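You operate a simulated robot arm through the tools that you are given. There is no shell and no other tool. Be economical: measure what you need, move in short steps, check, and stop when the job is done.

You are at the controls of a simulated two-armed robot. One attempt, no reset.

JOB
Fetch the green cube and set it on the grey steel plate on the yellow bench top. Then take the orange-sided coil on the orange bench top and put it away on the ledge of the trough. Then put the black scrubbing brush on the yellow bench top. Then put the black sleeve on the small steel bench top away on the green bench top. Then take the grey block and leave it on the small steel bench top. Then take the banded black block on the upper tread and put it away in the inside of the tipping tray. Then hold the small grey bucket on the yellow cabinet top steady with one hand and put the white-capped wooden block in it with the other. Then turn the wall arm dial to 12 kg. Then take the orange pad and put it on the upper tread. Then fetch the orange bridge and set it on the oil tray. Then take the grey felt pad and leave it on the top of the blue trolley. Then take the blue spool and put it on the orange card. Do these in the order given. Set down upright: green cube, orange bridge.
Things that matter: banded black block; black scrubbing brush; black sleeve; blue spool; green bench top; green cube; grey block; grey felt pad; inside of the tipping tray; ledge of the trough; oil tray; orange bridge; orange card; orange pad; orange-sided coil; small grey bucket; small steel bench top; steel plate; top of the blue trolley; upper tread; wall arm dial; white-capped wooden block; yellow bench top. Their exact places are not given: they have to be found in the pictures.

It is judged by the outcome, as a careful person would: the job done as asked, and still so three seconds after it is handed in. It fails if anything else is knocked over, pushed out of place, dropped, spilled or broken.

ROBOT AND FRAMES
Two 7-joint arms with fingered hands on one trunk, on a base that drives. Base frame: it is fixed to the floor where the robot stands at the start and does not move with it; the origin is under the middle of the robot, x ahead of it, y to its left, z up. Lengths are in cm, angles in degrees, forces in N, time in s.
The left shoulder is at the start at [3, 11.9, 103.8], the right one opposite. Places, roughly: banded black block (6x3x3 cm) [270, -380, 40]; black scrubbing brush (13x5x7 cm) [80, 40, 90]; black sleeve (4x4x5 cm) [420, -230, 90]; blue spool (6x6x5 cm) [270, 690, 90]; green bench top [-190, 390, 90]; green cube (5x5x5 cm) [50, 10, 90]; grey block (5x3x3 cm) [410, -370, 110]; grey felt pad (4x2x5 cm) [530, 590, 80]; inside of the tipping tray [-470, 370, 100]; ledge of the trough (96x24 cm) [-410, -88, 96]; oil tray (13x11x3 cm) [540, 520, 80]; orange bridge (5x10x8 cm) [510, 520, 80]; orange card [275, 700, 75]; orange pad (9x4x3 cm) [690, -170, 90]; orange-sided coil (16x34x5 cm) [90, 10, 90]; small grey bucket (18x18x14 cm) [400, -350, 110]; small steel bench top [400, -200, 90]; steel plate [-125, 275, 75]; top of the blue trolley [280, 690, 80]; upper tread [260, -370, 40]; wall arm dial [580, -280, 100]; white-capped wooden block (8x5x5 cm) [250, -370, 40]; yellow bench top [-120, 400, 90]. Payload 4 kg a hand.
Tool frame (each hand has its own): the origin (TCP) lies between the finger pads and is the grasp point; the fingertips stand 1.9 cm ahead of it; z points along the fingers, y is the line along which they close. The gripper opens to 12 cm. The gripper's body begins 5.3 cm behind the TCP. The gripper is a hand of 3 fingers: y runs from the thumb to the fingers, the wrist lies at [0, 0, -21.9] in the tool frame, and closing takes about 1.5 s.
Orientation is that of the tool frame in the base frame, as a unit quaternion [x, y, z, w]. With the fingers straight down and closing along the base's y, the tool's x points along the base's -x, its y along +y and its z along -z.

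CONTROLS
- The arms move only by the tool send_rows. It takes "left_commands", "right_commands" or both (then of equal length, played together; a hand with none holds still); each is a list of rows, each a list of 6 numbers: the shift along the tool's x, y, z in units of 300 mm (1.0 is 300 mm), then the turn, a rotation vector about the tool's x, y, z in units of 180 degrees (1.0 is 180 degrees). In form: [[tx, ty, tz, wx, wy, wz], ...]. A call has 1 to 20 rows; each row is the pose to reach, as a shift and turn from the pose commanded when the call began, along the tool's axes at that moment. "left_claw" and "right_claw" are, for a hand that has rows, the gripper command, from -1 (fully open) to 1 (shut), values between in proportion, set as the call begins (left out, the last holds). A call with a number of a shift or a turn outside -1 to 1 is refused whole. A row lasts 0.2 s, in which the tool goes at most 5 cm and 8.6 degrees; a call with a longer step from one row to the next is refused whole, and so is a gripper value outside its range. A pose out of reach is approached as far as the arm can. The call stops where the force on the tool passes 40 N (or 10 N more than at its start, if that is more) or the arm is blocked; 0.2 s more then pass. The fingers move at their own pace (about 7.2 cm/s each) and stop on an object; they squeeze with about 31 N. The grip force told is the motor's: it shows also when the fingers shut on nothing. Time passes only in rows, and 0.2 s behind the last, so rows that repeat a pose let the fingers close. The reply holds the time, the measured pose of the TCP, the force on the tool along the base axes, the opening and the grip force, in the units named above and with some noise, with the torque about the TCP (base axes, N m) and any sound that the robot's microphone picked up.
- Cameras (640 x 400 px; columns grow to the right, rows downward): "scene" is now at [5.88, 1.03, 158.8]; the picture's right is [0.13, -0.99, 0.00], its down [-0.74, -0.10, -0.66] and it looks along [0.66, 0.09, -0.75] (base axes); focal length 248 px, centre (320, 200). "left" rides on the left gripper at [-6.6, -0.4, -7.9] in its tool frame; the picture's right is [0.05, -1.00, 0.00], its down [0.76, 0.04, -0.64] and it looks along [0.64, 0.03, 0.77] (tool axes); focal length 251 px, centre (320, 200). "right" rides on the right gripper at [6.6, -0.4, -7.9] in its tool frame; the picture's right is [0.05, 1.00, 0.00], its down [-0.76, 0.04, -0.64] and it looks along [-0.64, 0.04, 0.77] (tool axes); focal length 251 px, centre (320, 200).
- capture(camera): a new picture of that camera. It takes no simulated time.
- move_column(by): slides the trunk up (or, below 0, down) by that many cm; the arms and the scene camera ride with it, the base frame stays. It gives what a move gives, with no picture.
- base_move(legs): drives the robot by 1 to 6 legs, each [ahead, turn to the left] in cm and degrees, along the robot's own axes; the way and the turn of a leg run together, so that a leg with both is an arc; at most 150 cm and 180 degrees a leg. The arms and the cameras ride along, it lands a little off, and it stops where it bumps. It gives what a move gives.
- finger_targets(finger1, finger2, thumb_bend, hand): sets how far each is bent, from 0 (flat) to 1 (curled in); at 0.3 the hand is open as for a grip, at 0.7 the pads meet at the TCP. One left out holds its place. A second passes; each finger stops where it meets its share of the squeeze, and holds until it gets a number again. A gripper value or a shape takes the hand back. It gives what a move gives, with no picture; readings hold the bend of each and the force on the fingers (four entries, about 0 where the hand has none), thumb and palm.
- preshape(shape, hand): the hand has 3 fingers and takes this shape, open, in about a second: jaw (thumb against the fingers, like two jaws); tri (thumb and two fingers); tip (a fingertip pinch); poke (one finger out to press); point (the index stretched); flat (the hand flat); cup (the hand cupped); fist (a fist). The gripper value then closes the fingers along that shape, each until it touches; the sizes above hold for jaw. It gives what a move gives, with no picture.
- pan_tilt(pan, tilt): turns the head with the scene camera to pan (to the left, within 120 degrees either way) and tilt (down, from -29 to 69), counted from straight ahead of the robot. It gives what a move gives.
- probe_pixels(camera, pixels): for up to 12 pixels [column, row] of the newest picture of that camera ("zoom" is the newest enlarged one), the place [x, y, z] in the base frame of the surface seen there, good to about 0.2 cm. It takes no simulated time.
- zoom(camera, box): a new picture of the part [left, top, right, bottom] of that camera's present view, enlarged. It takes no simulated time.
- finish_job(): hands the job in; it is judged then, once.

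Work in short steps. Measure before you move; look again where a grasp or a placing could have gone wrong, and mend it. You have 371 turns and 326 pictures in all, those below and enlarged ones among them. Open the grippers and draw the arms clear of the work before you hand the job in, unless the task says otherwise.

The tools are called after "Emit:" by a JSON object that holds its "op" and its "data". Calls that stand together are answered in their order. send_rows: Moves the arms, as the interface text tells. Its arguments: {"type":"object","properties":{"left_commands":{"type":"array"},"left_claw":{"type":"number"},"right_commands":{"type":"array"},"right_claw":{"type":"number"}},"required":[]} The other tools are called the same way: move_column (by) slides the trunk up or down; preshape (shape, hand) gives the hand a shape; finger_targets (finger1, finger2, thumb_bend, hand) moves the fingers one by one; base_move (legs) drives the base; pan_tilt (pan, tilt) turns the head that bears the scene camera; capture (camera) takes a picture; probe_pixels (camera, pixels) gives the place of the surface under pixels of a picture; zoom (camera, box) takes an enlarged picture of a part of a camera's view; finish_job () hands the job in.

At the start:

```text
time_s: 0.0
left_tool_pos: [45.28, 35.54, 118.56]
left_tcp_rot: [0.0, 1.0, 0.0, 0.0]
left_contact_force: [-0.6, -0.4, 0.2]
left_moment: [-0.01, 0.02, 0.0]
left_opening: 11.99
left_grip_force: 0.0
left_shape: jaw
left_bend: [0.3, 0.3, 0.3]
left_finger forces: [0.1, 0.0, 0.0, 0.1, 0.1, 0.0]
right_tool_pos: [47.08, -9.32, 114.91]
right_tcp_rot: [-0.001, 1.0, 0.0, 0.0]
right_contact_force: [0.6, -0.2, 0.2]
right_moment: [-0.04, -0.01, 0.01]
right_opening: 12.0
right_grip_force: 0.1
right_shape: jaw
right_bend: [0.3, 0.3, 0.3]
right_finger forces: [0.0, 0.0, 0.0, 0.1, 0.0, 0.0]
trunk travel left (down, up): [-25.0, 29.0]
robot x, y, heading: [-0.21, -0.33, -0.2]
head pan, tilt: [7.4, 48.4]
```

scene: 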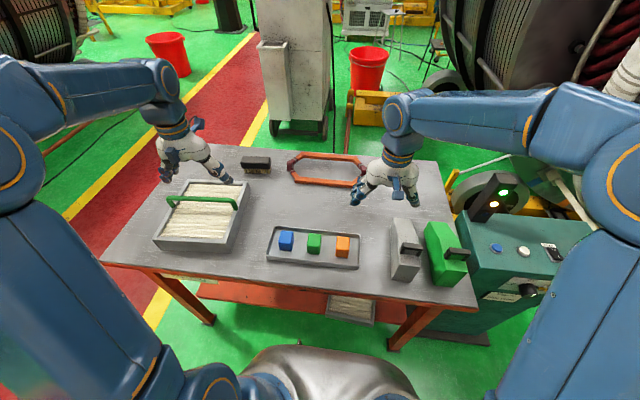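
right: 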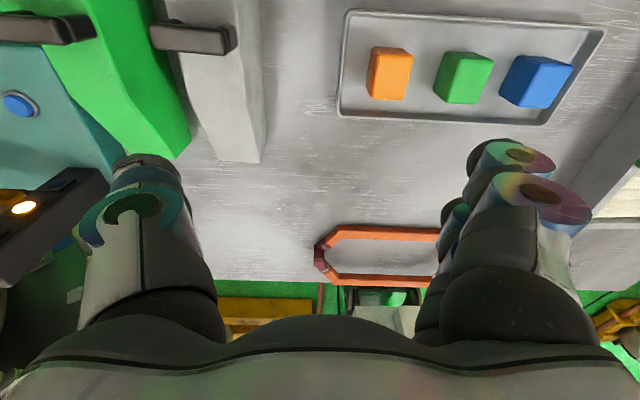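
left: 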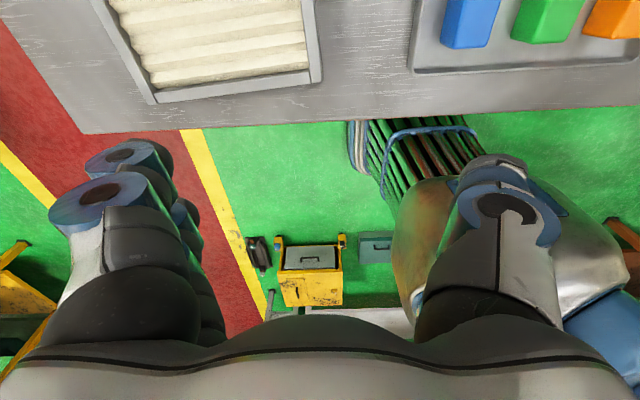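

The scene shows the green cube at (314,242), the orange-sided coil at (325,170) and the brush at about (255,163). I measure them first.

Emit:
{"op": "probe_pixels", "data": {"camera": "scene", "pixels": [[314, 238], [314, 250], [255, 161], [255, 170], [288, 165], [325, 157], [362, 165], [325, 184], [330, 262], [350, 210], [270, 230], [365, 175]]}}

Emit:
{"op": "zoom", "data": {"camera": "scene", "box": [220, 130, 420, 280]}}

```text
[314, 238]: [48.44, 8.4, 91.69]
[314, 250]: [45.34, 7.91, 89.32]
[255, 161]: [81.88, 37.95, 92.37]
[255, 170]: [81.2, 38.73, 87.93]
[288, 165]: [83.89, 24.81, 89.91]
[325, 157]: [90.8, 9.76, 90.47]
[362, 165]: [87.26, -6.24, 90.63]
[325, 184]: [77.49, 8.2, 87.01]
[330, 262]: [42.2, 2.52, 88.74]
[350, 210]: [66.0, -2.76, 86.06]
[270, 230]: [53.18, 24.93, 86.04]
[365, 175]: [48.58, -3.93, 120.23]
```

```text
2.67 times, centred on (320, 205) of scene
```

zoom: 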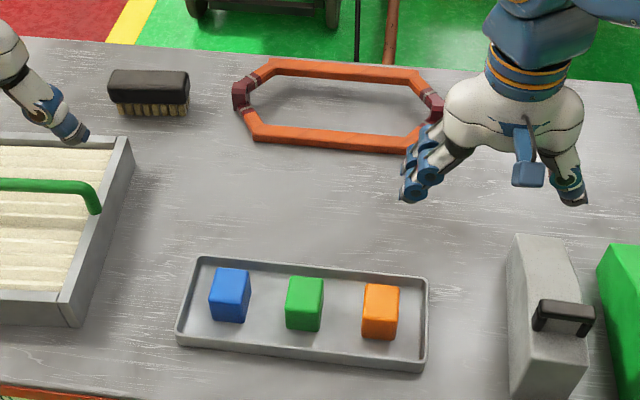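

Cube centre is about [47.9, 8.3, 89.2], with neighbours either side. I look around for a map of the hall before moving.

Emit:
{"op": "probe_pixels", "data": {"camera": "scene", "pixels": [[210, 277], [380, 299], [473, 303], [105, 262], [232, 147], [284, 243], [342, 246], [300, 228], [437, 168], [310, 370], [286, 251], [343, 256]]}}

Emit:
{"op": "pan_tilt", "data": {"pan": 60, "tilt": 15}}

Emit:
{"op": "capture", "data": {"camera": "scene"}}

Emit:
{"op": "pan_tilt", "data": {"pan": 115, "tilt": 15}}

Emit:
{"op": "capture", "data": {"camera": "scene"}}

Emit:
{"op": "pan_tilt", "data": {"pan": 0, "tilt": 10}}

Emit:
{"op": "capture", "data": {"camera": "scene"}}

Emit:
{"op": "pan_tilt", "data": {"pan": -60, "tilt": 15}}

Emit:
{"op": "capture", "data": {"camera": "scene"}}

Emit:
{"op": "pan_tilt", "data": {"pan": -115, "tilt": 15}}

Emit:
{"op": "capture", "data": {"camera": "scene"}}

```text
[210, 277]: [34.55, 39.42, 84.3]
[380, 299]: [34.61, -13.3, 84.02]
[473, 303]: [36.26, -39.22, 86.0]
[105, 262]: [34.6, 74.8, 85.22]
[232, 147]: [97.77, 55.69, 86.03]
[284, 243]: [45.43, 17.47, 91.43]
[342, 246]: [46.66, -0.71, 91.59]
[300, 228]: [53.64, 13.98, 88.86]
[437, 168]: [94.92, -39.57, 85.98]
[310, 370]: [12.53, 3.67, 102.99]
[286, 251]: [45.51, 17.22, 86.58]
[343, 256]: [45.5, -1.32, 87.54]
```

```text
time_s: 1.2
left_tool_pos: [45.22, 35.56, 118.45]
left_tcp_rot: [-0.001, 1.0, 0.0, 0.0]
left_contact_force: [0.0, -0.8, -0.5]
left_moment: [-0.02, -0.01, -0.02]
left_opening: 12.02
left_grip_force: 0.1
left_shape: jaw
left_bend: [0.3, 0.3, 0.3]
left_finger forces: [0.0, 0.1, 0.0, 0.0, 0.0, 0.1]
right_tool_pos: [47.0, -9.34, 114.93]
right_tcp_rot: [-0.001, 1.0, 0.0, 0.0]
right_contact_force: [0.3, -0.5, 0.0]
right_moment: [0.02, -0.05, 0.02]
right_opening: 11.97
right_grip_force: 0.0
right_shape: jaw
right_bend: [0.3, 0.3, 0.3]
right_finger forces: [0.1, 0.1, 0.0, 0.1, 0.0, 0.0]
trunk travel left (down, up): [-25.0, 29.0]
robot x, y, heading: [0.11, -0.15, 0.1]
head pan, tilt: [60.0, 15.0]
```

```text
321 pictures are left
```

scene: 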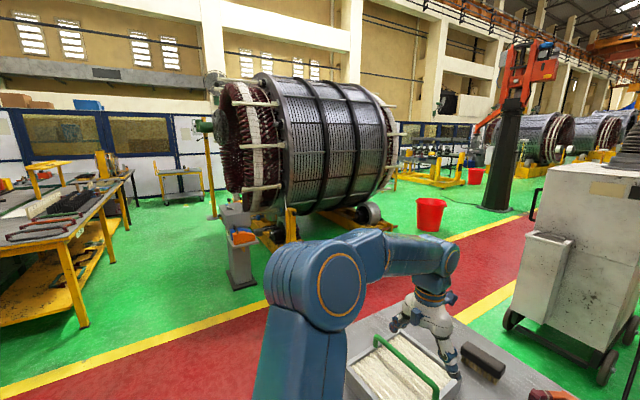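

```text
time_s: 2.5
left_tool_pos: [45.22, 35.5, 118.63]
left_tcp_rot: [-0.001, 1.0, 0.0, 0.001]
left_contact_force: [-0.2, -1.0, -0.6]
left_moment: [-0.01, -0.01, -0.01]
left_opening: 11.99
left_grip_force: 0.0
left_shape: jaw
left_bend: [0.3, 0.3, 0.3]
left_finger forces: [0.1, 0.1, 0.0, 0.0, 0.0, 0.1]
right_tool_pos: [46.85, -9.29, 114.86]
right_tcp_rot: [-0.001, 1.0, 0.0, 0.0]
right_contact_force: [0.6, 1.3, 0.6]
right_moment: [-0.04, 0.03, -0.02]
right_opening: 11.98
right_grip_force: 0.0
right_shape: jaw
right_bend: [0.3, 0.3, 0.3]
right_finger forces: [0.0, 0.0, 0.0, 0.0, 0.0, 0.0]
trunk travel left (down, up): [-25.0, 29.0]
robot x, y, heading: [0.29, 0.02, -0.2]
head pan, tilt: [115.0, 15.0]
```

```text
320 pictures are left
```

scene: 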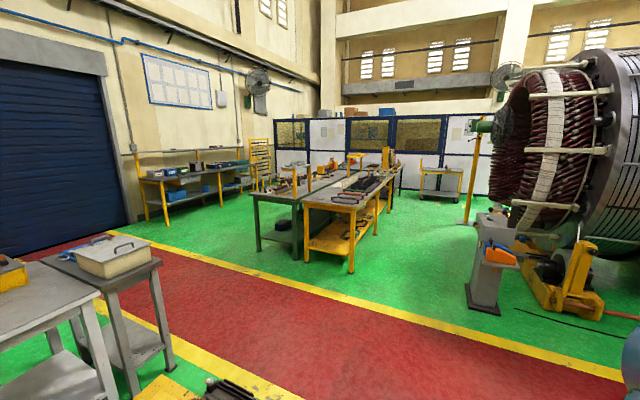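

```text
time_s: 4.4
left_tool_pos: [45.14, 35.69, 118.59]
left_tcp_rot: [-0.001, 1.0, 0.0, 0.001]
left_contact_force: [0.7, 0.0, -0.3]
left_moment: [-0.01, -0.01, 0.03]
left_opening: 11.97
left_grip_force: 0.0
left_shape: jaw
left_bend: [0.3, 0.3, 0.3]
left_finger forces: [0.0, 0.0, 0.1, 0.0, 0.1, 0.0]
right_tool_pos: [46.92, -9.22, 114.93]
right_tcp_rot: [-0.002, 1.0, 0.0, 0.0]
right_contact_force: [-0.1, -0.2, -0.4]
right_moment: [-0.01, -0.02, -0.01]
right_opening: 11.97
right_grip_force: 0.0
right_shape: jaw
right_bend: [0.3, 0.3, 0.3]
right_finger forces: [0.1, 0.0, 0.1, 0.1, 0.0, 0.0]
trunk travel left (down, up): [-25.0, 29.0]
robot x, y, heading: [-0.23, -0.26, 0.1]
head pan, tilt: [0.0, 10.0]
```

```text
319 pictures are left
```

scene: 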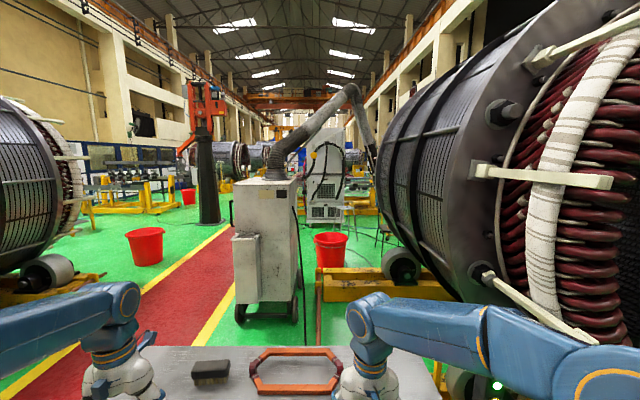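

```text
time_s: 5.7
left_tool_pos: [45.17, 35.55, 118.54]
left_tcp_rot: [-0.001, 1.0, 0.0, 0.0]
left_contact_force: [-0.1, -0.9, -0.1]
left_moment: [-0.01, 0.01, 0.01]
left_opening: 12.02
left_grip_force: 0.0
left_shape: jaw
left_bend: [0.3, 0.3, 0.3]
left_finger forces: [0.1, 0.1, 0.0, 0.0, 0.0, 0.1]
right_tool_pos: [46.97, -9.26, 114.77]
right_tcp_rot: [-0.001, 1.0, 0.001, 0.0]
right_contact_force: [0.1, -0.3, -0.2]
right_moment: [0.01, 0.02, 0.0]
right_opening: 11.97
right_grip_force: 0.1
right_shape: jaw
right_bend: [0.3, 0.3, 0.3]
right_finger forces: [0.0, 0.0, 0.1, 0.0, 0.1, 0.0]
trunk travel left (down, up): [-25.0, 29.0]
robot x, y, heading: [-0.08, -0.04, -0.1]
head pan, tilt: [-60.0, 15.0]
```

```text
318 pictures are left
```

scene: 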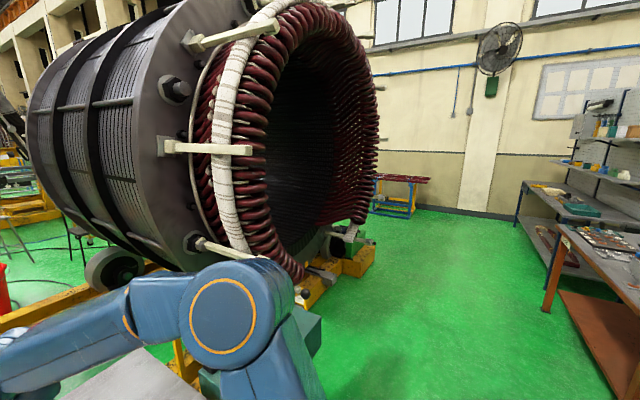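

```text
time_s: 6.9
left_tool_pos: [45.15, 35.64, 118.53]
left_tcp_rot: [-0.001, 1.0, 0.0, 0.0]
left_contact_force: [-0.7, 0.2, -0.2]
left_moment: [-0.03, 0.02, 0.02]
left_opening: 12.0
left_grip_force: 0.1
left_shape: jaw
left_bend: [0.3, 0.3, 0.3]
left_finger forces: [0.0, 0.0, 0.0, 0.1, 0.0, 0.0]
right_tool_pos: [47.04, -9.22, 114.88]
right_tcp_rot: [0.0, 1.0, 0.001, 0.0]
right_contact_force: [-0.4, 0.7, -0.5]
right_moment: [0.03, -0.02, -0.01]
right_opening: 11.99
right_grip_force: 0.0
right_shape: jaw
right_bend: [0.3, 0.3, 0.3]
right_finger forces: [0.0, 0.0, 0.1, 0.0, 0.1, 0.0]
trunk travel left (down, up): [-25.0, 29.0]
robot x, y, heading: [-0.16, -0.13, 0.3]
head pan, tilt: [-115.0, 15.0]
```

```text
317 pictures are left
```

scene: 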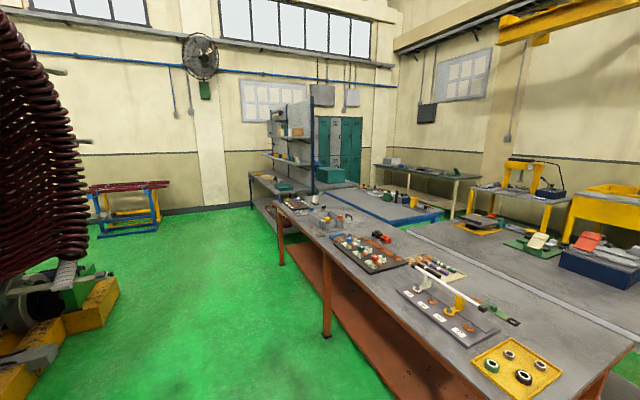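

Table top at z 86, cube centres spaced 9 cm in y. I bring the left hand above the green cube (and clear the right hand), with the fingers set to about 8 cm opening.

Emit:
{"op": "send_rows", "data": {"left_commands": [[-0.013, -0.13, 0.062, 0, 0, 0], [-0.026, -0.26, 0.124, 0, 0, 0], [-0.039, -0.39, 0.186, 0, 0, 0], [-0.052, -0.52, 0.248, 0, 0, 0], [-0.065, -0.65, 0.31, 0, 0, 0], [-0.078, -0.78, 0.372, 0, 0, 0], [-0.09, -0.908, 0.433, 0, 0, 0], [-0.09, -0.908, 0.433, 0, 0, 0]], "right_commands": [[0, -0.06, 0, 0, 0, 0], [0, -0.12, 0, 0, 0, 0], [0, -0.18, 0, 0, 0, 0], [0, -0.24, 0, 0, 0, 0], [0, -0.3, 0, 0, 0, 0], [0, -0.36, 0, 0, 0, 0], [0, -0.4, 0, 0, 0, 0], [0, -0.4, 0, 0, 0, 0]], "left_claw": -0.35}}

Emit:
{"op": "pan_tilt", "data": {"pan": 10, "tilt": 55}}

Emit:
{"op": "capture", "data": {"camera": "left"}}

Emit:
{"op": "capture", "data": {"camera": "scene"}}

```text
time_s: 8.7
left_tool_pos: [47.81, 8.43, 105.55]
left_tcp_rot: [-0.001, 1.0, 0.0, -0.001]
left_contact_force: [0.3, -0.5, 0.3]
left_moment: [0.0, -0.02, -0.02]
left_opening: 8.16
left_grip_force: 0.1
left_shape: jaw
left_bend: [0.28, 0.28, 0.14]
left_finger forces: [0.1, 0.1, 0.0, 0.0, 0.0, 0.0]
right_tool_pos: [47.08, -21.26, 114.87]
right_tcp_rot: [-0.001, 1.0, 0.0, -0.001]
right_contact_force: [-0.6, -0.1, 0.3]
right_moment: [-0.04, -0.02, 0.0]
right_opening: 11.98
right_grip_force: 0.0
right_shape: jaw
right_bend: [0.3, 0.3, 0.3]
right_finger forces: [0.1, 0.0, 0.0, 0.0, 0.0, 0.0]
trunk travel left (down, up): [-25.0, 29.0]
robot x, y, heading: [-0.05, 0.23, 0.3]
head pan, tilt: [-115.0, 15.0]
```

```text
time_s: 10.8
left_tool_pos: [47.94, 8.48, 105.56]
left_tcp_rot: [0.0, 1.0, -0.001, 0.0]
left_contact_force: [-0.5, -0.3, 0.0]
left_moment: [0.01, -0.01, -0.02]
left_opening: 8.15
left_grip_force: 0.0
left_shape: jaw
left_bend: [0.28, 0.28, 0.14]
left_finger forces: [0.0, 0.0, 0.0, 0.1, 0.0, 0.1]
right_tool_pos: [47.08, -21.3, 115.0]
right_tcp_rot: [-0.001, 1.0, 0.0, 0.0]
right_contact_force: [-0.2, 0.4, 0.7]
right_moment: [0.02, 0.0, 0.02]
right_opening: 11.98
right_grip_force: 0.0
right_shape: jaw
right_bend: [0.3, 0.3, 0.3]
right_finger forces: [0.0, 0.1, 0.1, 0.0, 0.0, 0.1]
trunk travel left (down, up): [-25.0, 29.0]
robot x, y, heading: [-0.16, 0.03, -0.1]
head pan, tilt: [10.0, 55.0]
```

```text
316 pictures are left
```

left: 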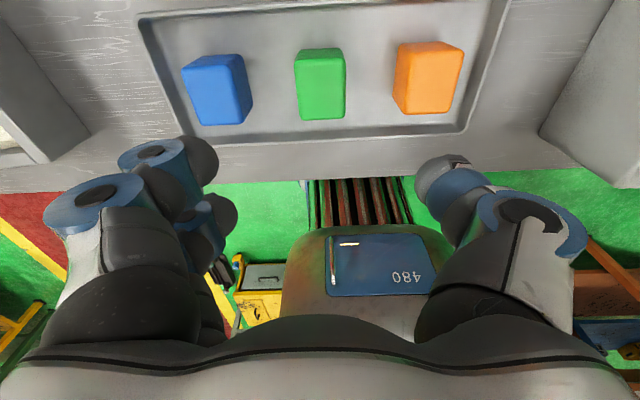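

```text
315 pictures are left
```

scene: 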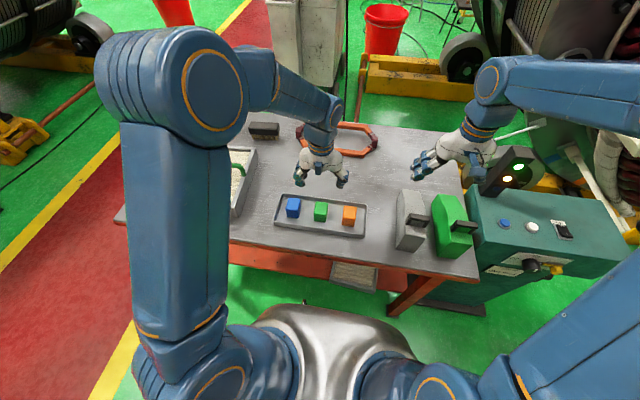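

The cube lies centred at (320,85) in the left picture. I measure its top and then descend.

Emit:
{"op": "probe_pixels", "data": {"camera": "left", "pixels": [[300, 55], [337, 55], [302, 112], [341, 112], [320, 90], [244, 100], [398, 90]]}}

Emit:
{"op": "send_rows", "data": {"left_commands": [[0, 0, 0.13, 0, 0, 0], [0, 0, 0.26, 0, 0, 0], [0, 0, 0.36, 0, 0, 0]]}}

Emit:
{"op": "capture", "data": {"camera": "left"}}

```text
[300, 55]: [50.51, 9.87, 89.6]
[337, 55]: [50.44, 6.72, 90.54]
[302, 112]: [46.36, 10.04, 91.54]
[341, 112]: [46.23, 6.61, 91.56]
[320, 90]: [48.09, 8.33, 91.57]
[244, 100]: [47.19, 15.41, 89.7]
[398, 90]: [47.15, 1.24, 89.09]
```

```text
time_s: 11.6
left_tool_pos: [47.95, 8.36, 94.61]
left_tcp_rot: [0.0, 1.0, 0.0, 0.0]
left_contact_force: [-0.1, -0.7, -0.4]
left_moment: [0.0, -0.01, 0.0]
left_opening: 8.15
left_grip_force: 0.1
left_shape: jaw
left_bend: [0.28, 0.28, 0.14]
left_finger forces: [0.0, 0.0, 0.0, 0.0, 0.0, 0.1]
right_tool_pos: [47.18, -21.3, 114.92]
right_tcp_rot: [0.0, 1.0, 0.0, -0.002]
right_contact_force: [-0.5, -0.2, -0.1]
right_moment: [-0.02, 0.02, 0.02]
right_opening: 12.01
right_grip_force: 0.1
right_shape: jaw
right_bend: [0.3, 0.3, 0.3]
right_finger forces: [0.0, 0.0, 0.0, 0.0, 0.0, 0.1]
trunk travel left (down, up): [-25.0, 29.0]
robot x, y, heading: [0.07, -0.1, 0.1]
head pan, tilt: [10.0, 55.0]
```

```text
314 pictures are left
```

left: 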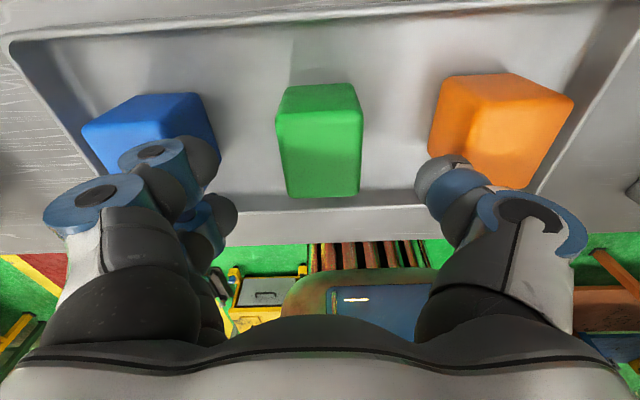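

The fingers look wide next to the neighbour cubes, so I narrow the opening to ~6.5 cm and look closer.

Emit:
{"op": "send_rows", "data": {"left_commands": [[-0.01, 0, 0.0, 0, 0, 0], [-0.01, 0, 0.0, 0, 0, 0], [-0.01, 0, 0.0, 0, 0, 0]], "left_claw": -0.08}}

Emit:
{"op": "zoom", "data": {"camera": "left", "box": [80, 60, 560, 360]}}

Emit:
{"op": "zoom", "data": {"camera": "scene", "box": [260, 120, 400, 240]}}

```text
time_s: 12.4
left_tool_pos: [48.26, 8.29, 94.57]
left_tcp_rot: [-0.001, 1.0, 0.001, 0.0]
left_contact_force: [0.0, -0.7, -0.5]
left_moment: [0.0, 0.04, 0.04]
left_opening: 6.57
left_grip_force: 0.1
left_shape: jaw
left_bend: [0.32, 0.32, 0.94]
left_finger forces: [0.0, 0.0, 0.0, 0.0, 0.1, 0.1]
right_tool_pos: [47.12, -21.31, 114.84]
right_tcp_rot: [-0.001, 1.0, 0.0, 0.0]
right_contact_force: [0.2, 0.9, 0.1]
right_moment: [-0.01, 0.02, -0.01]
right_opening: 11.99
right_grip_force: 0.0
right_shape: jaw
right_bend: [0.3, 0.3, 0.3]
right_finger forces: [0.0, 0.0, 0.0, 0.1, 0.0, 0.0]
trunk travel left (down, up): [-25.0, 29.0]
robot x, y, heading: [-0.22, -0.17, -0.2]
head pan, tilt: [10.0, 55.0]
```

```text
1.33 times, centred on (320, 210) of left
```

zoom: 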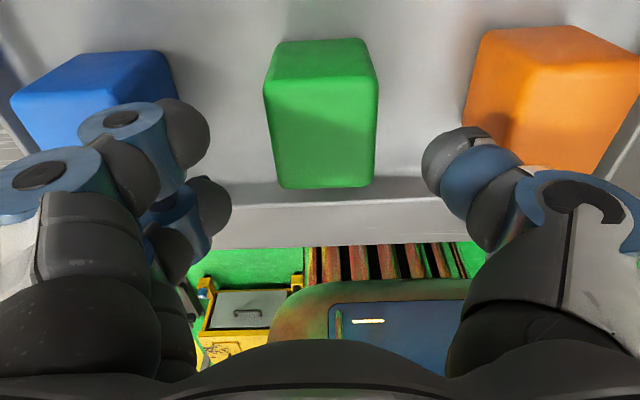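

```text
3.33 times, centred on (330, 180) of scene
```

zoom: 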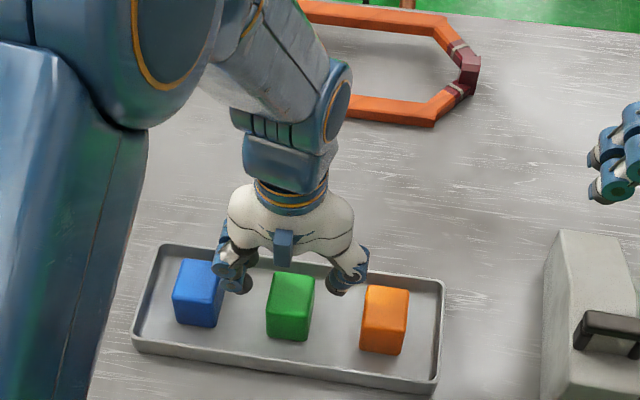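

Neighbour clearance is tight; I raise and turn the hand 90° so it closes along x, where only the low tray rims are.

Emit:
{"op": "send_rows", "data": {"left_commands": [[0, 0, -0.1, 0, 0, 0.045], [0, 0, -0.1, 0, 0, 0.09], [0, 0, -0.1, 0, 0, 0.135], [0, 0, -0.1, 0, 0, 0.18], [0, 0, -0.1, 0, 0, 0.225], [0, 0, -0.1, 0, 0, 0.27], [0, 0, -0.1, 0, 0, 0.315], [0, 0, -0.1, 0, 0, 0.36], [0, 0, -0.1, 0, 0, 0.405], [0, 0, -0.1, 0, 0, 0.45], [0, 0, -0.1, 0, 0, 0.5], [0, 0, -0.1, 0, 0, 0.5]], "left_claw": -0.35}}

Emit:
{"op": "capture", "data": {"camera": "left"}}

Emit:
{"op": "zoom", "data": {"camera": "scene", "box": [260, 120, 400, 240]}}

```text
refused: row 11 steps farther than a row can; nothing moved
```

```text
311 pictures are left
```

left: 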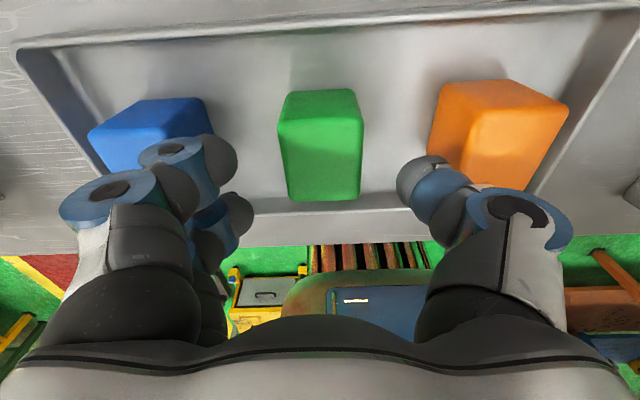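

```text
3.33 times, centred on (330, 180) of scene
```

zoom: 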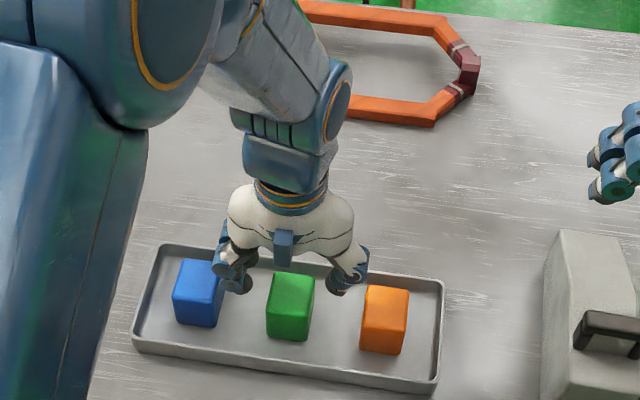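

The last row's turn was too large; same motion in even steps.

Emit:
{"op": "send_rows", "data": {"left_commands": [[0, 0, -0.1, 0, 0, 0.045], [0, 0, -0.1, 0, 0, 0.09], [0, 0, -0.1, 0, 0, 0.135], [0, 0, -0.1, 0, 0, 0.18], [0, 0, -0.1, 0, 0, 0.225], [0, 0, -0.1, 0, 0, 0.27], [0, 0, -0.1, 0, 0, 0.315], [0, 0, -0.1, 0, 0, 0.36], [0, 0, -0.1, 0, 0, 0.405], [0, 0, -0.1, 0, 0, 0.45], [0, 0, -0.1, 0, 0, 0.475], [0, 0, -0.1, 0, 0, 0.5], [0, 0, -0.1, 0, 0, 0.5]], "left_claw": -0.35}}

Emit:
{"op": "capture", "data": {"camera": "left"}}

Emit:
{"op": "zoom", "data": {"camera": "scene", "box": [260, 120, 400, 240]}}

```text
time_s: 15.2
left_tool_pos: [48.48, 8.38, 97.66]
left_tcp_rot: [0.707, 0.707, 0.0, 0.0]
left_contact_force: [-0.3, 0.0, 0.8]
left_moment: [-0.04, 0.03, -0.02]
left_opening: 8.05
left_grip_force: 0.0
left_shape: jaw
left_bend: [0.28, 0.28, 0.15]
left_finger forces: [0.0, 0.0, 0.1, 0.0, 0.0, 0.0]
right_tool_pos: [47.15, -21.34, 115.04]
right_tcp_rot: [-0.001, 1.0, 0.0, 0.0]
right_contact_force: [-0.3, -0.2, 1.0]
right_moment: [-0.02, 0.01, 0.03]
right_opening: 11.96
right_grip_force: 0.0
right_shape: jaw
right_bend: [0.3, 0.3, 0.3]
right_finger forces: [0.0, 0.0, 0.0, 0.0, 0.1, 0.1]
trunk travel left (down, up): [-25.0, 29.0]
robot x, y, heading: [-0.14, 0.23, 0.1]
head pan, tilt: [10.0, 55.0]
```

```text
309 pictures are left
```

left: 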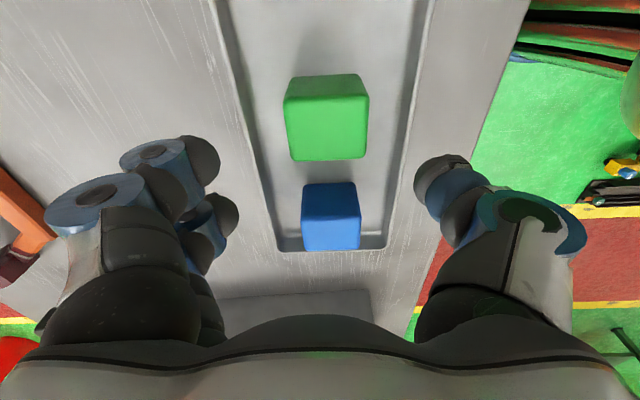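

```text
3.33 times, centred on (330, 180) of scene
```

zoom: 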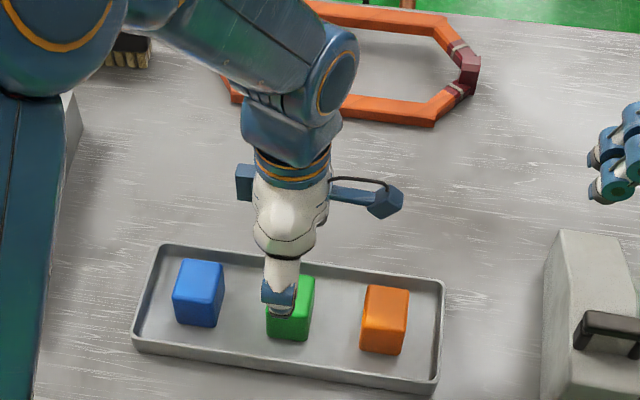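

Now aligned; the cube sits between the fingers with only rims either side. Descend 7 cm and close.

Emit:
{"op": "send_rows", "data": {"left_commands": [[0, 0, 0.12, 0, 0, 0], [0, 0, 0.2, 0, 0, 0], [0, 0, 0.232, 0, 0, 0]]}}

Emit:
{"op": "send_rows", "data": {"left_commands": [[0, 0, 0, 0, 0, 0], [0, 0, 0, 0, 0, 0], [0, 0, 0, 0, 0, 0], [0, 0, 0, 0, 0, 0], [0, 0, 0, 0, 0, 0]], "left_claw": 1}}

Emit:
{"op": "send_rows", "data": {"left_commands": [[0, 0, -0.1, 0, 0, 0], [0, 0, -0.25, 0, 0, 0], [0, 0, -0.4, 0, 0, 0]]}}

Emit:
{"op": "capture", "data": {"camera": "scene"}}

Emit:
{"op": "capture", "data": {"camera": "left"}}

```text
time_s: 16.0
left_tool_pos: [48.27, 8.27, 90.9]
left_tcp_rot: [0.706, 0.708, 0.001, 0.001]
left_contact_force: [-0.9, 0.3, 7.7]
left_moment: [-0.03, -0.41, 0.0]
left_opening: 7.96
left_grip_force: 0.0
left_shape: jaw
left_bend: [0.28, 0.28, 0.15]
left_finger forces: [3.9, 4.0, 0.1, 0.0, 0.0, 0.0]
right_tool_pos: [47.13, -21.41, 115.04]
right_tcp_rot: [-0.001, 1.0, 0.001, 0.0]
right_contact_force: [-0.2, 0.0, -0.8]
right_moment: [-0.01, -0.04, 0.0]
right_opening: 12.01
right_grip_force: 0.1
right_shape: jaw
right_bend: [0.3, 0.3, 0.3]
right_finger forces: [0.0, 0.1, 0.0, 0.0, 0.1, 0.0]
trunk travel left (down, up): [-25.0, 29.0]
robot x, y, heading: [-0.18, 0.23, 0.1]
head pan, tilt: [10.0, 55.0]
```

```text
time_s: 17.2
left_tool_pos: [48.15, 8.25, 90.74]
left_tcp_rot: [0.707, 0.707, 0.001, -0.001]
left_contact_force: [1.9, 0.0, 9.5]
left_moment: [-0.04, -0.71, 0.0]
left_opening: 4.46
left_grip_force: 30.9
left_shape: jaw
left_bend: [0.28, 0.28, 0.85]
left_finger forces: [15.5, 15.5, 0.0, 0.0, 27.8, 0.0]
right_tool_pos: [47.09, -21.33, 114.98]
right_tcp_rot: [-0.002, 1.0, 0.0, 0.0]
right_contact_force: [0.5, 0.3, -0.6]
right_moment: [0.0, 0.02, 0.0]
right_opening: 12.0
right_grip_force: 0.0
right_shape: jaw
right_bend: [0.3, 0.3, 0.3]
right_finger forces: [0.0, 0.0, 0.0, 0.1, 0.1, 0.0]
trunk travel left (down, up): [-25.0, 29.0]
robot x, y, heading: [-0.29, -0.3, -0.3]
head pan, tilt: [10.0, 55.0]
```

```text
time_s: 18.0
left_tool_pos: [48.21, 8.31, 102.85]
left_tcp_rot: [0.706, 0.708, 0.0, 0.0]
left_contact_force: [0.0, -0.1, 0.1]
left_moment: [-0.02, 0.03, 0.01]
left_opening: 4.47
left_grip_force: 31.2
left_shape: jaw
left_bend: [0.28, 0.29, 0.85]
left_finger forces: [15.0, 15.2, 0.1, 0.1, 30.0, 0.0]
right_tool_pos: [47.01, -21.35, 114.96]
right_tcp_rot: [-0.001, 1.0, 0.0, 0.0]
right_contact_force: [-0.4, 0.4, 0.2]
right_moment: [0.02, -0.01, 0.01]
right_opening: 11.99
right_grip_force: 0.0
right_shape: jaw
right_bend: [0.3, 0.3, 0.3]
right_finger forces: [0.1, 0.0, 0.0, 0.0, 0.1, 0.0]
trunk travel left (down, up): [-25.0, 29.0]
robot x, y, heading: [-0.17, -0.07, 0.0]
head pan, tilt: [10.0, 55.0]
```

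```text
307 pictures are left
```

scene: 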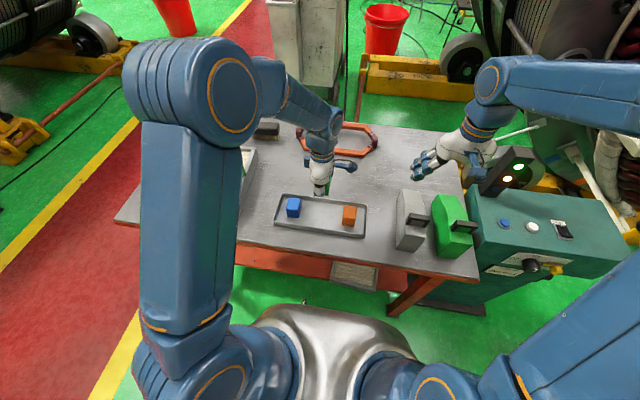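

```text
306 pictures are left
```

left: 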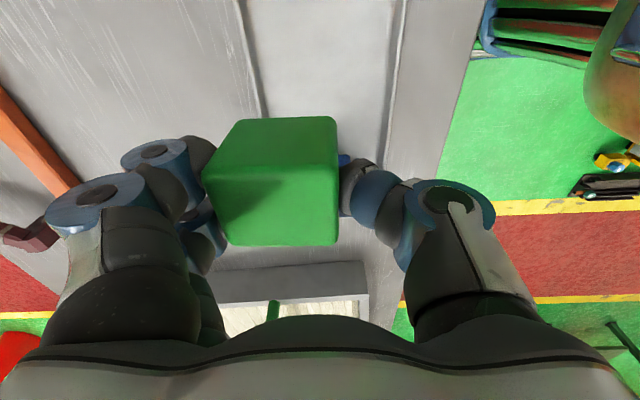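

Cube is held (opening 4.5). I check the free space behind the table and the size of my own base before planning the drive.

Emit:
{"op": "probe_pixels", "data": {"camera": "scene", "pixels": [[305, 90], [280, 60], [350, 110], [362, 95], [385, 40], [460, 95], [340, 60], [270, 130], [430, 125], [235, 205], [118, 220], [300, 60]]}}

Emit:
{"op": "pan_tilt", "data": {"pan": 60, "tilt": 65}}

Emit:
{"op": "capture", "data": {"camera": "scene"}}

Emit:
{"op": "pan_tilt", "data": {"pan": 110, "tilt": 50}}

Emit:
{"op": "capture", "data": {"camera": "scene"}}

```text
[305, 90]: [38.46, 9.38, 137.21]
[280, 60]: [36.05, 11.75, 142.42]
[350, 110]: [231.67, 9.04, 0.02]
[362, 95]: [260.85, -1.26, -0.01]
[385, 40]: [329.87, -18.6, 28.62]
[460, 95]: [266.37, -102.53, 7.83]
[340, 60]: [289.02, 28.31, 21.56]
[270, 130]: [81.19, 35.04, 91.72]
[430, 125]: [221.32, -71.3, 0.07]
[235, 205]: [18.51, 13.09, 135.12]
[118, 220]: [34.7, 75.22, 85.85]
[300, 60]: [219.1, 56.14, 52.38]
```

```text
time_s: 19.2
left_tool_pos: [48.35, 8.23, 102.82]
left_tcp_rot: [0.707, 0.707, 0.001, 0.0]
left_contact_force: [1.0, -0.1, -1.1]
left_moment: [0.01, 0.01, -0.01]
left_opening: 4.47
left_grip_force: 30.5
left_shape: jaw
left_bend: [0.28, 0.29, 0.85]
left_finger forces: [14.9, 15.0, 0.0, 0.0, 30.1, 0.1]
right_tool_pos: [47.12, -21.22, 114.99]
right_tcp_rot: [-0.001, 1.0, -0.001, 0.0]
right_contact_force: [-0.6, 0.5, 0.3]
right_moment: [0.01, -0.01, 0.01]
right_opening: 12.0
right_grip_force: 0.2
right_shape: jaw
right_bend: [0.3, 0.3, 0.3]
right_finger forces: [0.1, 0.1, 0.0, 0.0, 0.1, 0.0]
trunk travel left (down, up): [-25.0, 29.0]
robot x, y, heading: [0.22, -0.13, 0.2]
head pan, tilt: [60.0, 65.0]
```

```text
305 pictures are left
```

scene: 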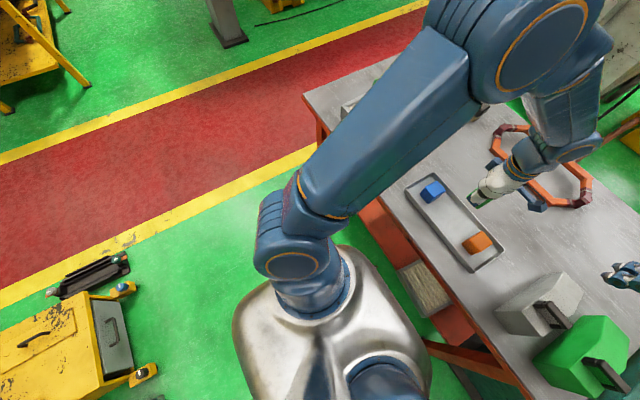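

```text
time_s: 20.3
left_tool_pos: [48.41, 8.23, 102.7]
left_tcp_rot: [0.707, 0.708, -0.001, 0.0]
left_contact_force: [-0.2, -0.1, -1.4]
left_moment: [0.03, 0.01, 0.0]
left_opening: 4.47
left_grip_force: 30.7
left_shape: jaw
left_bend: [0.28, 0.29, 0.85]
left_finger forces: [15.0, 15.1, 0.0, 0.0, 30.0, 0.0]
right_tool_pos: [47.09, -21.19, 114.98]
right_tcp_rot: [-0.001, 1.0, 0.0, 0.0]
right_contact_force: [-0.3, 1.4, 0.5]
right_moment: [-0.01, -0.02, -0.04]
right_opening: 11.99
right_grip_force: 0.0
right_shape: jaw
right_bend: [0.3, 0.3, 0.3]
right_finger forces: [0.1, 0.0, 0.0, 0.0, 0.1, 0.0]
trunk travel left (down, up): [-25.0, 29.0]
robot x, y, heading: [0.28, -0.14, -0.1]
head pan, tilt: [110.0, 50.0]
```

```text
304 pictures are left
```

scene: 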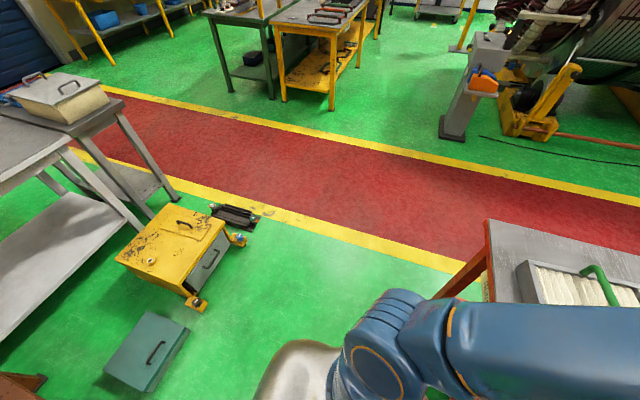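

I measure the yellow bench, cart and clutter positions in this picture.

Emit:
{"op": "probe_pixels", "data": {"camera": "scene", "pixels": [[332, 108], [285, 100], [270, 97], [330, 32], [275, 22], [245, 240], [200, 308], [255, 222], [440, 135], [165, 195], [185, 345], [375, 37]]}}

Emit:
{"op": "zoom", "data": {"camera": "scene", "box": [200, 0, 400, 120]}}

```text
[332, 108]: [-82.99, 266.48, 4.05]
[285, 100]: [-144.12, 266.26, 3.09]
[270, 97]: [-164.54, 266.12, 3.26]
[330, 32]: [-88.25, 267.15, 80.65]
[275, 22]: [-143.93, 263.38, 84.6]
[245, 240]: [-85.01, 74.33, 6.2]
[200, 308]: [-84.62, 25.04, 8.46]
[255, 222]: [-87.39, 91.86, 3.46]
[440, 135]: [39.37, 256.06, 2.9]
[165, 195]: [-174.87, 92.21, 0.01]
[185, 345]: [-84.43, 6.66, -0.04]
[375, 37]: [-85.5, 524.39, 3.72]
```

```text
3.20 times, centred on (300, 60) of scene
```

zoom: 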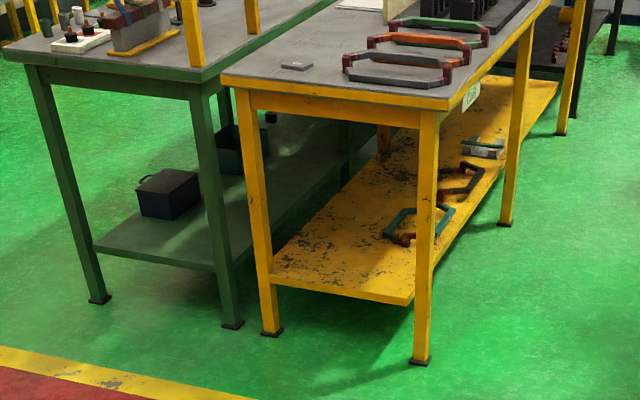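

Yellow bench near end is at y≈265, x -144…-83. I lift the cube, then drive by the aisle to stand in front of that end.

Emit:
{"op": "send_rows", "data": {"left_commands": [[0, 0.03, -0.14, 0, 0, 0], [0, -0.03, -0.28, 0, 0, 0], [0, -0.1, -0.4, 0, 0, 0], [0, -0.2, -0.45, 0, 0, 0], [0, -0.3, -0.45, 0, 0, 0]], "right_commands": [[0.06, 0, 0, 0, 0, 0], [0.12, 0, 0, 0, 0, 0], [0.2, 0, 0, 0, 0, 0], [0.26, 0, 0, 0, 0, 0], [0.3, 0, 0, 0, 0, 0]]}}

Emit:
{"op": "base_move", "data": {"legs": [[0, 90], [130, 0], [0, 90], [108, 0], [0, -90], [65, 0]]}}

Emit:
{"op": "pan_tilt", "data": {"pan": 0, "tilt": 45}}

Emit:
{"op": "capture", "data": {"camera": "scene"}}

```text
time_s: 21.5
left_tool_pos: [39.2, 8.4, 116.33]
left_tcp_rot: [0.707, 0.707, 0.0, 0.0]
left_contact_force: [-1.2, -0.1, -0.6]
left_moment: [0.01, 0.0, 0.01]
left_opening: 4.48
left_grip_force: 31.4
left_shape: jaw
left_bend: [0.29, 0.29, 0.85]
left_finger forces: [14.9, 15.0, 0.1, 0.0, 30.0, 0.1]
right_tool_pos: [37.84, -21.25, 114.77]
right_tcp_rot: [-0.001, 1.0, -0.001, 0.0]
right_contact_force: [-0.3, 0.8, -0.3]
right_moment: [0.0, 0.0, -0.01]
right_opening: 11.97
right_grip_force: 0.1
right_shape: jaw
right_bend: [0.3, 0.3, 0.3]
right_finger forces: [0.0, 0.0, 0.0, 0.1, 0.1, 0.0]
trunk travel left (down, up): [-25.0, 29.0]
robot x, y, heading: [0.04, -0.02, -0.2]
head pan, tilt: [110.0, 50.0]
```

```text
time_s: 24.2
left_tool_pos: [19.09, 35.25, 116.18]
left_tcp_rot: [0.345, 0.939, 0.0, 0.002]
left_contact_force: [0.5, 0.1, -1.2]
left_moment: [-0.05, -0.01, 0.04]
left_opening: 4.45
left_grip_force: 31.3
left_shape: jaw
left_bend: [0.29, 0.29, 0.85]
left_finger forces: [14.6, 15.3, 0.0, 0.0, 29.9, 0.0]
right_tool_pos: [41.05, 15.0, 114.98]
right_tcp_rot: [-0.42, 0.908, -0.002, 0.0]
right_contact_force: [0.3, 0.2, 0.0]
right_moment: [-0.06, -0.02, 0.0]
right_opening: 12.0
right_grip_force: 0.0
right_shape: jaw
right_bend: [0.3, 0.3, 0.3]
right_finger forces: [0.0, 0.1, 0.0, 0.0, 0.0, 0.0]
trunk travel left (down, up): [-25.0, 29.0]
robot x, y, heading: [3.81, -3.53, 50.2]
head pan, tilt: [110.0, 50.0]
stopped in leg 1: the robot was blocked; the commanded pose is now the measured one
```

```text
time_s: 26.1
left_tool_pos: [19.46, 34.9, 116.32]
left_tcp_rot: [0.346, 0.938, 0.0, 0.001]
left_contact_force: [-0.1, -0.1, -0.7]
left_moment: [-0.02, 0.01, -0.01]
left_opening: 4.42
left_grip_force: 31.3
left_shape: jaw
left_bend: [0.29, 0.29, 0.85]
left_finger forces: [14.4, 15.3, 0.1, 0.1, 29.9, 0.1]
right_tool_pos: [41.06, 14.63, 114.92]
right_tcp_rot: [-0.42, 0.907, 0.0, 0.0]
right_contact_force: [0.2, -0.5, 0.2]
right_moment: [0.0, 0.0, -0.03]
right_opening: 11.97
right_grip_force: 0.1
right_shape: jaw
right_bend: [0.3, 0.3, 0.3]
right_finger forces: [0.0, 0.0, 0.1, 0.1, 0.0, 0.0]
trunk travel left (down, up): [-25.0, 29.0]
robot x, y, heading: [3.47, -3.71, 50.3]
head pan, tilt: [0.0, 45.0]
```

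```text
302 pictures are left
```

scene: 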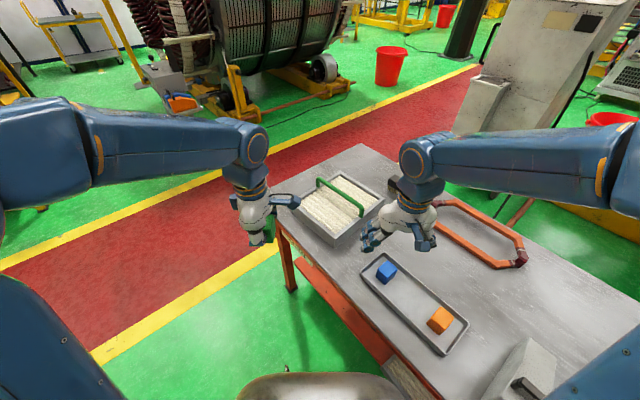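

The turn was blocked at 50°; nothing seems disturbed on the table. I look around the base for what touched.

Emit:
{"op": "pan_tilt", "data": {"pan": 118, "tilt": 60}}

Emit:
{"op": "capture", "data": {"camera": "scene"}}

Emit:
{"op": "pan_tilt", "data": {"pan": -118, "tilt": 60}}

Emit:
{"op": "capture", "data": {"camera": "scene"}}

Emit:
{"op": "pan_tilt", "data": {"pan": -50, "tilt": 60}}

Emit:
{"op": "capture", "data": {"camera": "scene"}}

```text
time_s: 28.0
left_tool_pos: [19.35, 34.9, 116.33]
left_tcp_rot: [0.345, 0.938, 0.0, 0.0]
left_contact_force: [-0.1, 0.7, -0.3]
left_moment: [-0.01, 0.01, -0.02]
left_opening: 4.49
left_grip_force: 30.7
left_shape: jaw
left_bend: [0.29, 0.29, 0.85]
left_finger forces: [14.4, 15.2, 0.0, 0.0, 29.8, 0.0]
right_tool_pos: [41.1, 14.68, 114.79]
right_tcp_rot: [-0.42, 0.908, 0.0, 0.0]
right_contact_force: [0.1, -0.1, 0.0]
right_moment: [0.02, 0.0, 0.0]
right_opening: 11.99
right_grip_force: 0.0
right_shape: jaw
right_bend: [0.3, 0.3, 0.3]
right_finger forces: [0.0, 0.0, 0.1, 0.1, 0.0, 0.0]
trunk travel left (down, up): [-25.0, 29.0]
robot x, y, heading: [3.59, -3.87, 50.5]
head pan, tilt: [118.0, 60.0]
```

```text
301 pictures are left
```

scene: 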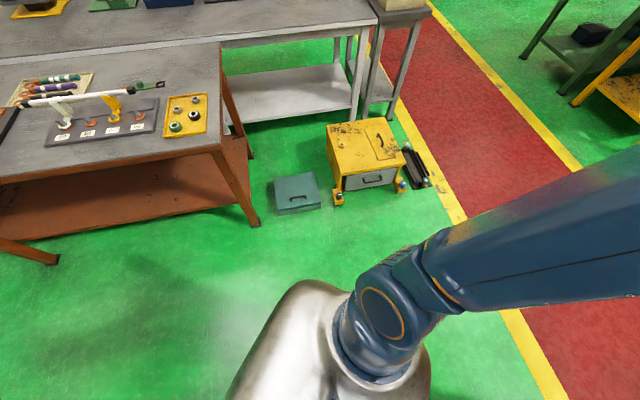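

```text
time_s: 31.4
left_tool_pos: [19.33, 34.9, 116.32]
left_tcp_rot: [0.346, 0.938, 0.0, -0.001]
left_contact_force: [0.6, -0.5, -0.6]
left_moment: [-0.02, 0.04, 0.0]
left_opening: 4.46
left_grip_force: 30.9
left_shape: jaw
left_bend: [0.29, 0.29, 0.85]
left_finger forces: [14.5, 15.3, 0.0, 0.0, 29.8, 0.0]
right_tool_pos: [41.16, 14.7, 114.87]
right_tcp_rot: [-0.42, 0.907, 0.0, 0.0]
right_contact_force: [0.0, 0.4, -0.2]
right_moment: [0.02, -0.02, 0.03]
right_opening: 12.0
right_grip_force: 0.2
right_shape: jaw
right_bend: [0.3, 0.3, 0.3]
right_finger forces: [0.0, 0.0, 0.1, 0.0, 0.0, 0.0]
trunk travel left (down, up): [-25.0, 29.0]
robot x, y, heading: [3.88, -3.86, 50.6]
head pan, tilt: [-118.0, 60.0]
```

```text
300 pictures are left
```

scene: 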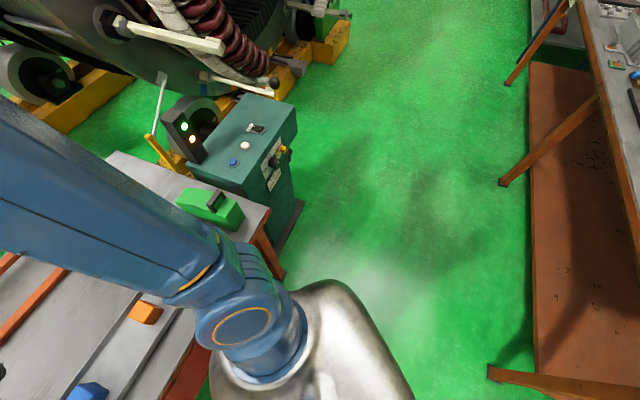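

```text
time_s: 32.8
left_tool_pos: [19.39, 34.96, 116.25]
left_tcp_rot: [0.347, 0.938, 0.0, 0.0]
left_contact_force: [-0.6, 0.1, -1.7]
left_moment: [-0.03, 0.02, 0.03]
left_opening: 4.45
left_grip_force: 31.0
left_shape: jaw
left_bend: [0.29, 0.29, 0.85]
left_finger forces: [14.5, 15.3, 0.0, 0.0, 29.8, 0.1]
right_tool_pos: [41.06, 14.73, 114.92]
right_tcp_rot: [-0.419, 0.908, 0.0, -0.001]
right_contact_force: [0.5, -0.4, -0.8]
right_moment: [0.02, -0.01, 0.04]
right_opening: 11.98
right_grip_force: 0.1
right_shape: jaw
right_bend: [0.3, 0.3, 0.3]
right_finger forces: [0.0, 0.0, 0.0, 0.0, 0.0, 0.0]
trunk travel left (down, up): [-25.0, 29.0]
robot x, y, heading: [3.55, -3.97, 50.7]
head pan, tilt: [-50.0, 60.0]
```

```text
299 pictures are left
```

scene: 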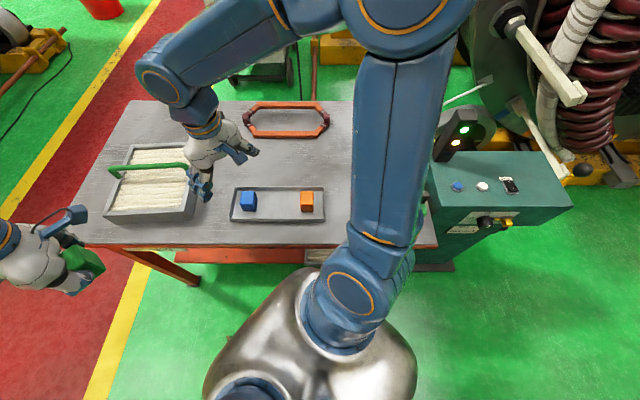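

The torso corner probably met the table edge while turning. I back off along my heading, then finish the turn and the drive.

Emit:
{"op": "base_move", "data": {"legs": [[-30, 0], [0, 39]]}}

Emit:
{"op": "pan_tilt", "data": {"pan": -70, "tilt": 45}}

Emit:
{"op": "capture", "data": {"camera": "scene"}}

```text
time_s: 36.9
left_tool_pos: [-27.41, 13.57, 116.19]
left_tcp_rot: [0.022, 1.0, 0.0, 0.001]
left_contact_force: [0.3, 0.5, -1.7]
left_moment: [-0.04, -0.03, -0.01]
left_opening: 4.46
left_grip_force: 30.7
left_shape: jaw
left_bend: [0.3, 0.3, 0.85]
left_finger forces: [14.4, 15.3, 0.0, 0.0, 29.5, 0.1]
right_tool_pos: [2.07, 10.87, 114.77]
right_tcp_rot: [-0.693, 0.721, -0.002, 0.0]
right_contact_force: [-0.3, -1.0, -0.7]
right_moment: [0.01, -0.06, 0.0]
right_opening: 12.01
right_grip_force: 0.0
right_shape: jaw
right_bend: [0.3, 0.3, 0.3]
right_finger forces: [0.0, 0.0, 0.0, 0.0, 0.0, 0.1]
trunk travel left (down, up): [-25.0, 29.0]
robot x, y, heading: [-10.95, -26.95, 88.0]
head pan, tilt: [-50.0, 60.0]
stopped in leg 2: the robot was blocked; the commanded pose is now the measured one
```

```text
time_s: 37.8
left_tool_pos: [-27.16, 13.45, 116.25]
left_tcp_rot: [0.022, 1.0, 0.001, -0.001]
left_contact_force: [-0.4, 0.3, -0.3]
left_moment: [0.02, 0.0, 0.01]
left_opening: 4.44
left_grip_force: 30.4
left_shape: jaw
left_bend: [0.3, 0.3, 0.85]
left_finger forces: [14.4, 15.3, 0.0, 0.1, 29.7, 0.1]
right_tool_pos: [2.56, 10.85, 114.84]
right_tcp_rot: [-0.691, 0.723, -0.001, -0.001]
right_contact_force: [0.7, -0.1, 0.8]
right_moment: [0.02, 0.0, 0.02]
right_opening: 11.99
right_grip_force: 0.0
right_shape: jaw
right_bend: [0.3, 0.3, 0.3]
right_finger forces: [0.1, 0.0, 0.0, 0.0, 0.0, 0.0]
trunk travel left (down, up): [-25.0, 29.0]
robot x, y, heading: [-11.19, -26.56, 88.0]
head pan, tilt: [-70.0, 45.0]
```

```text
298 pictures are left
```

scene: 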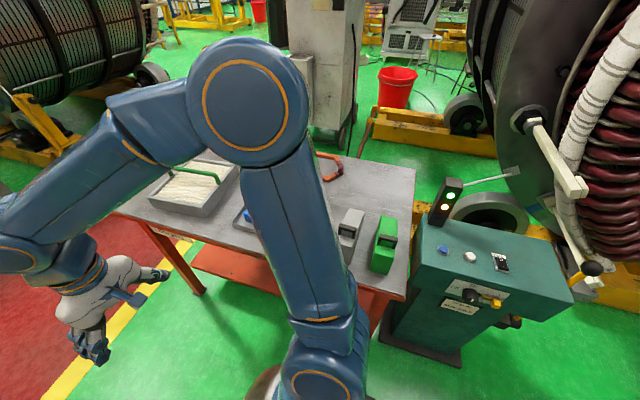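

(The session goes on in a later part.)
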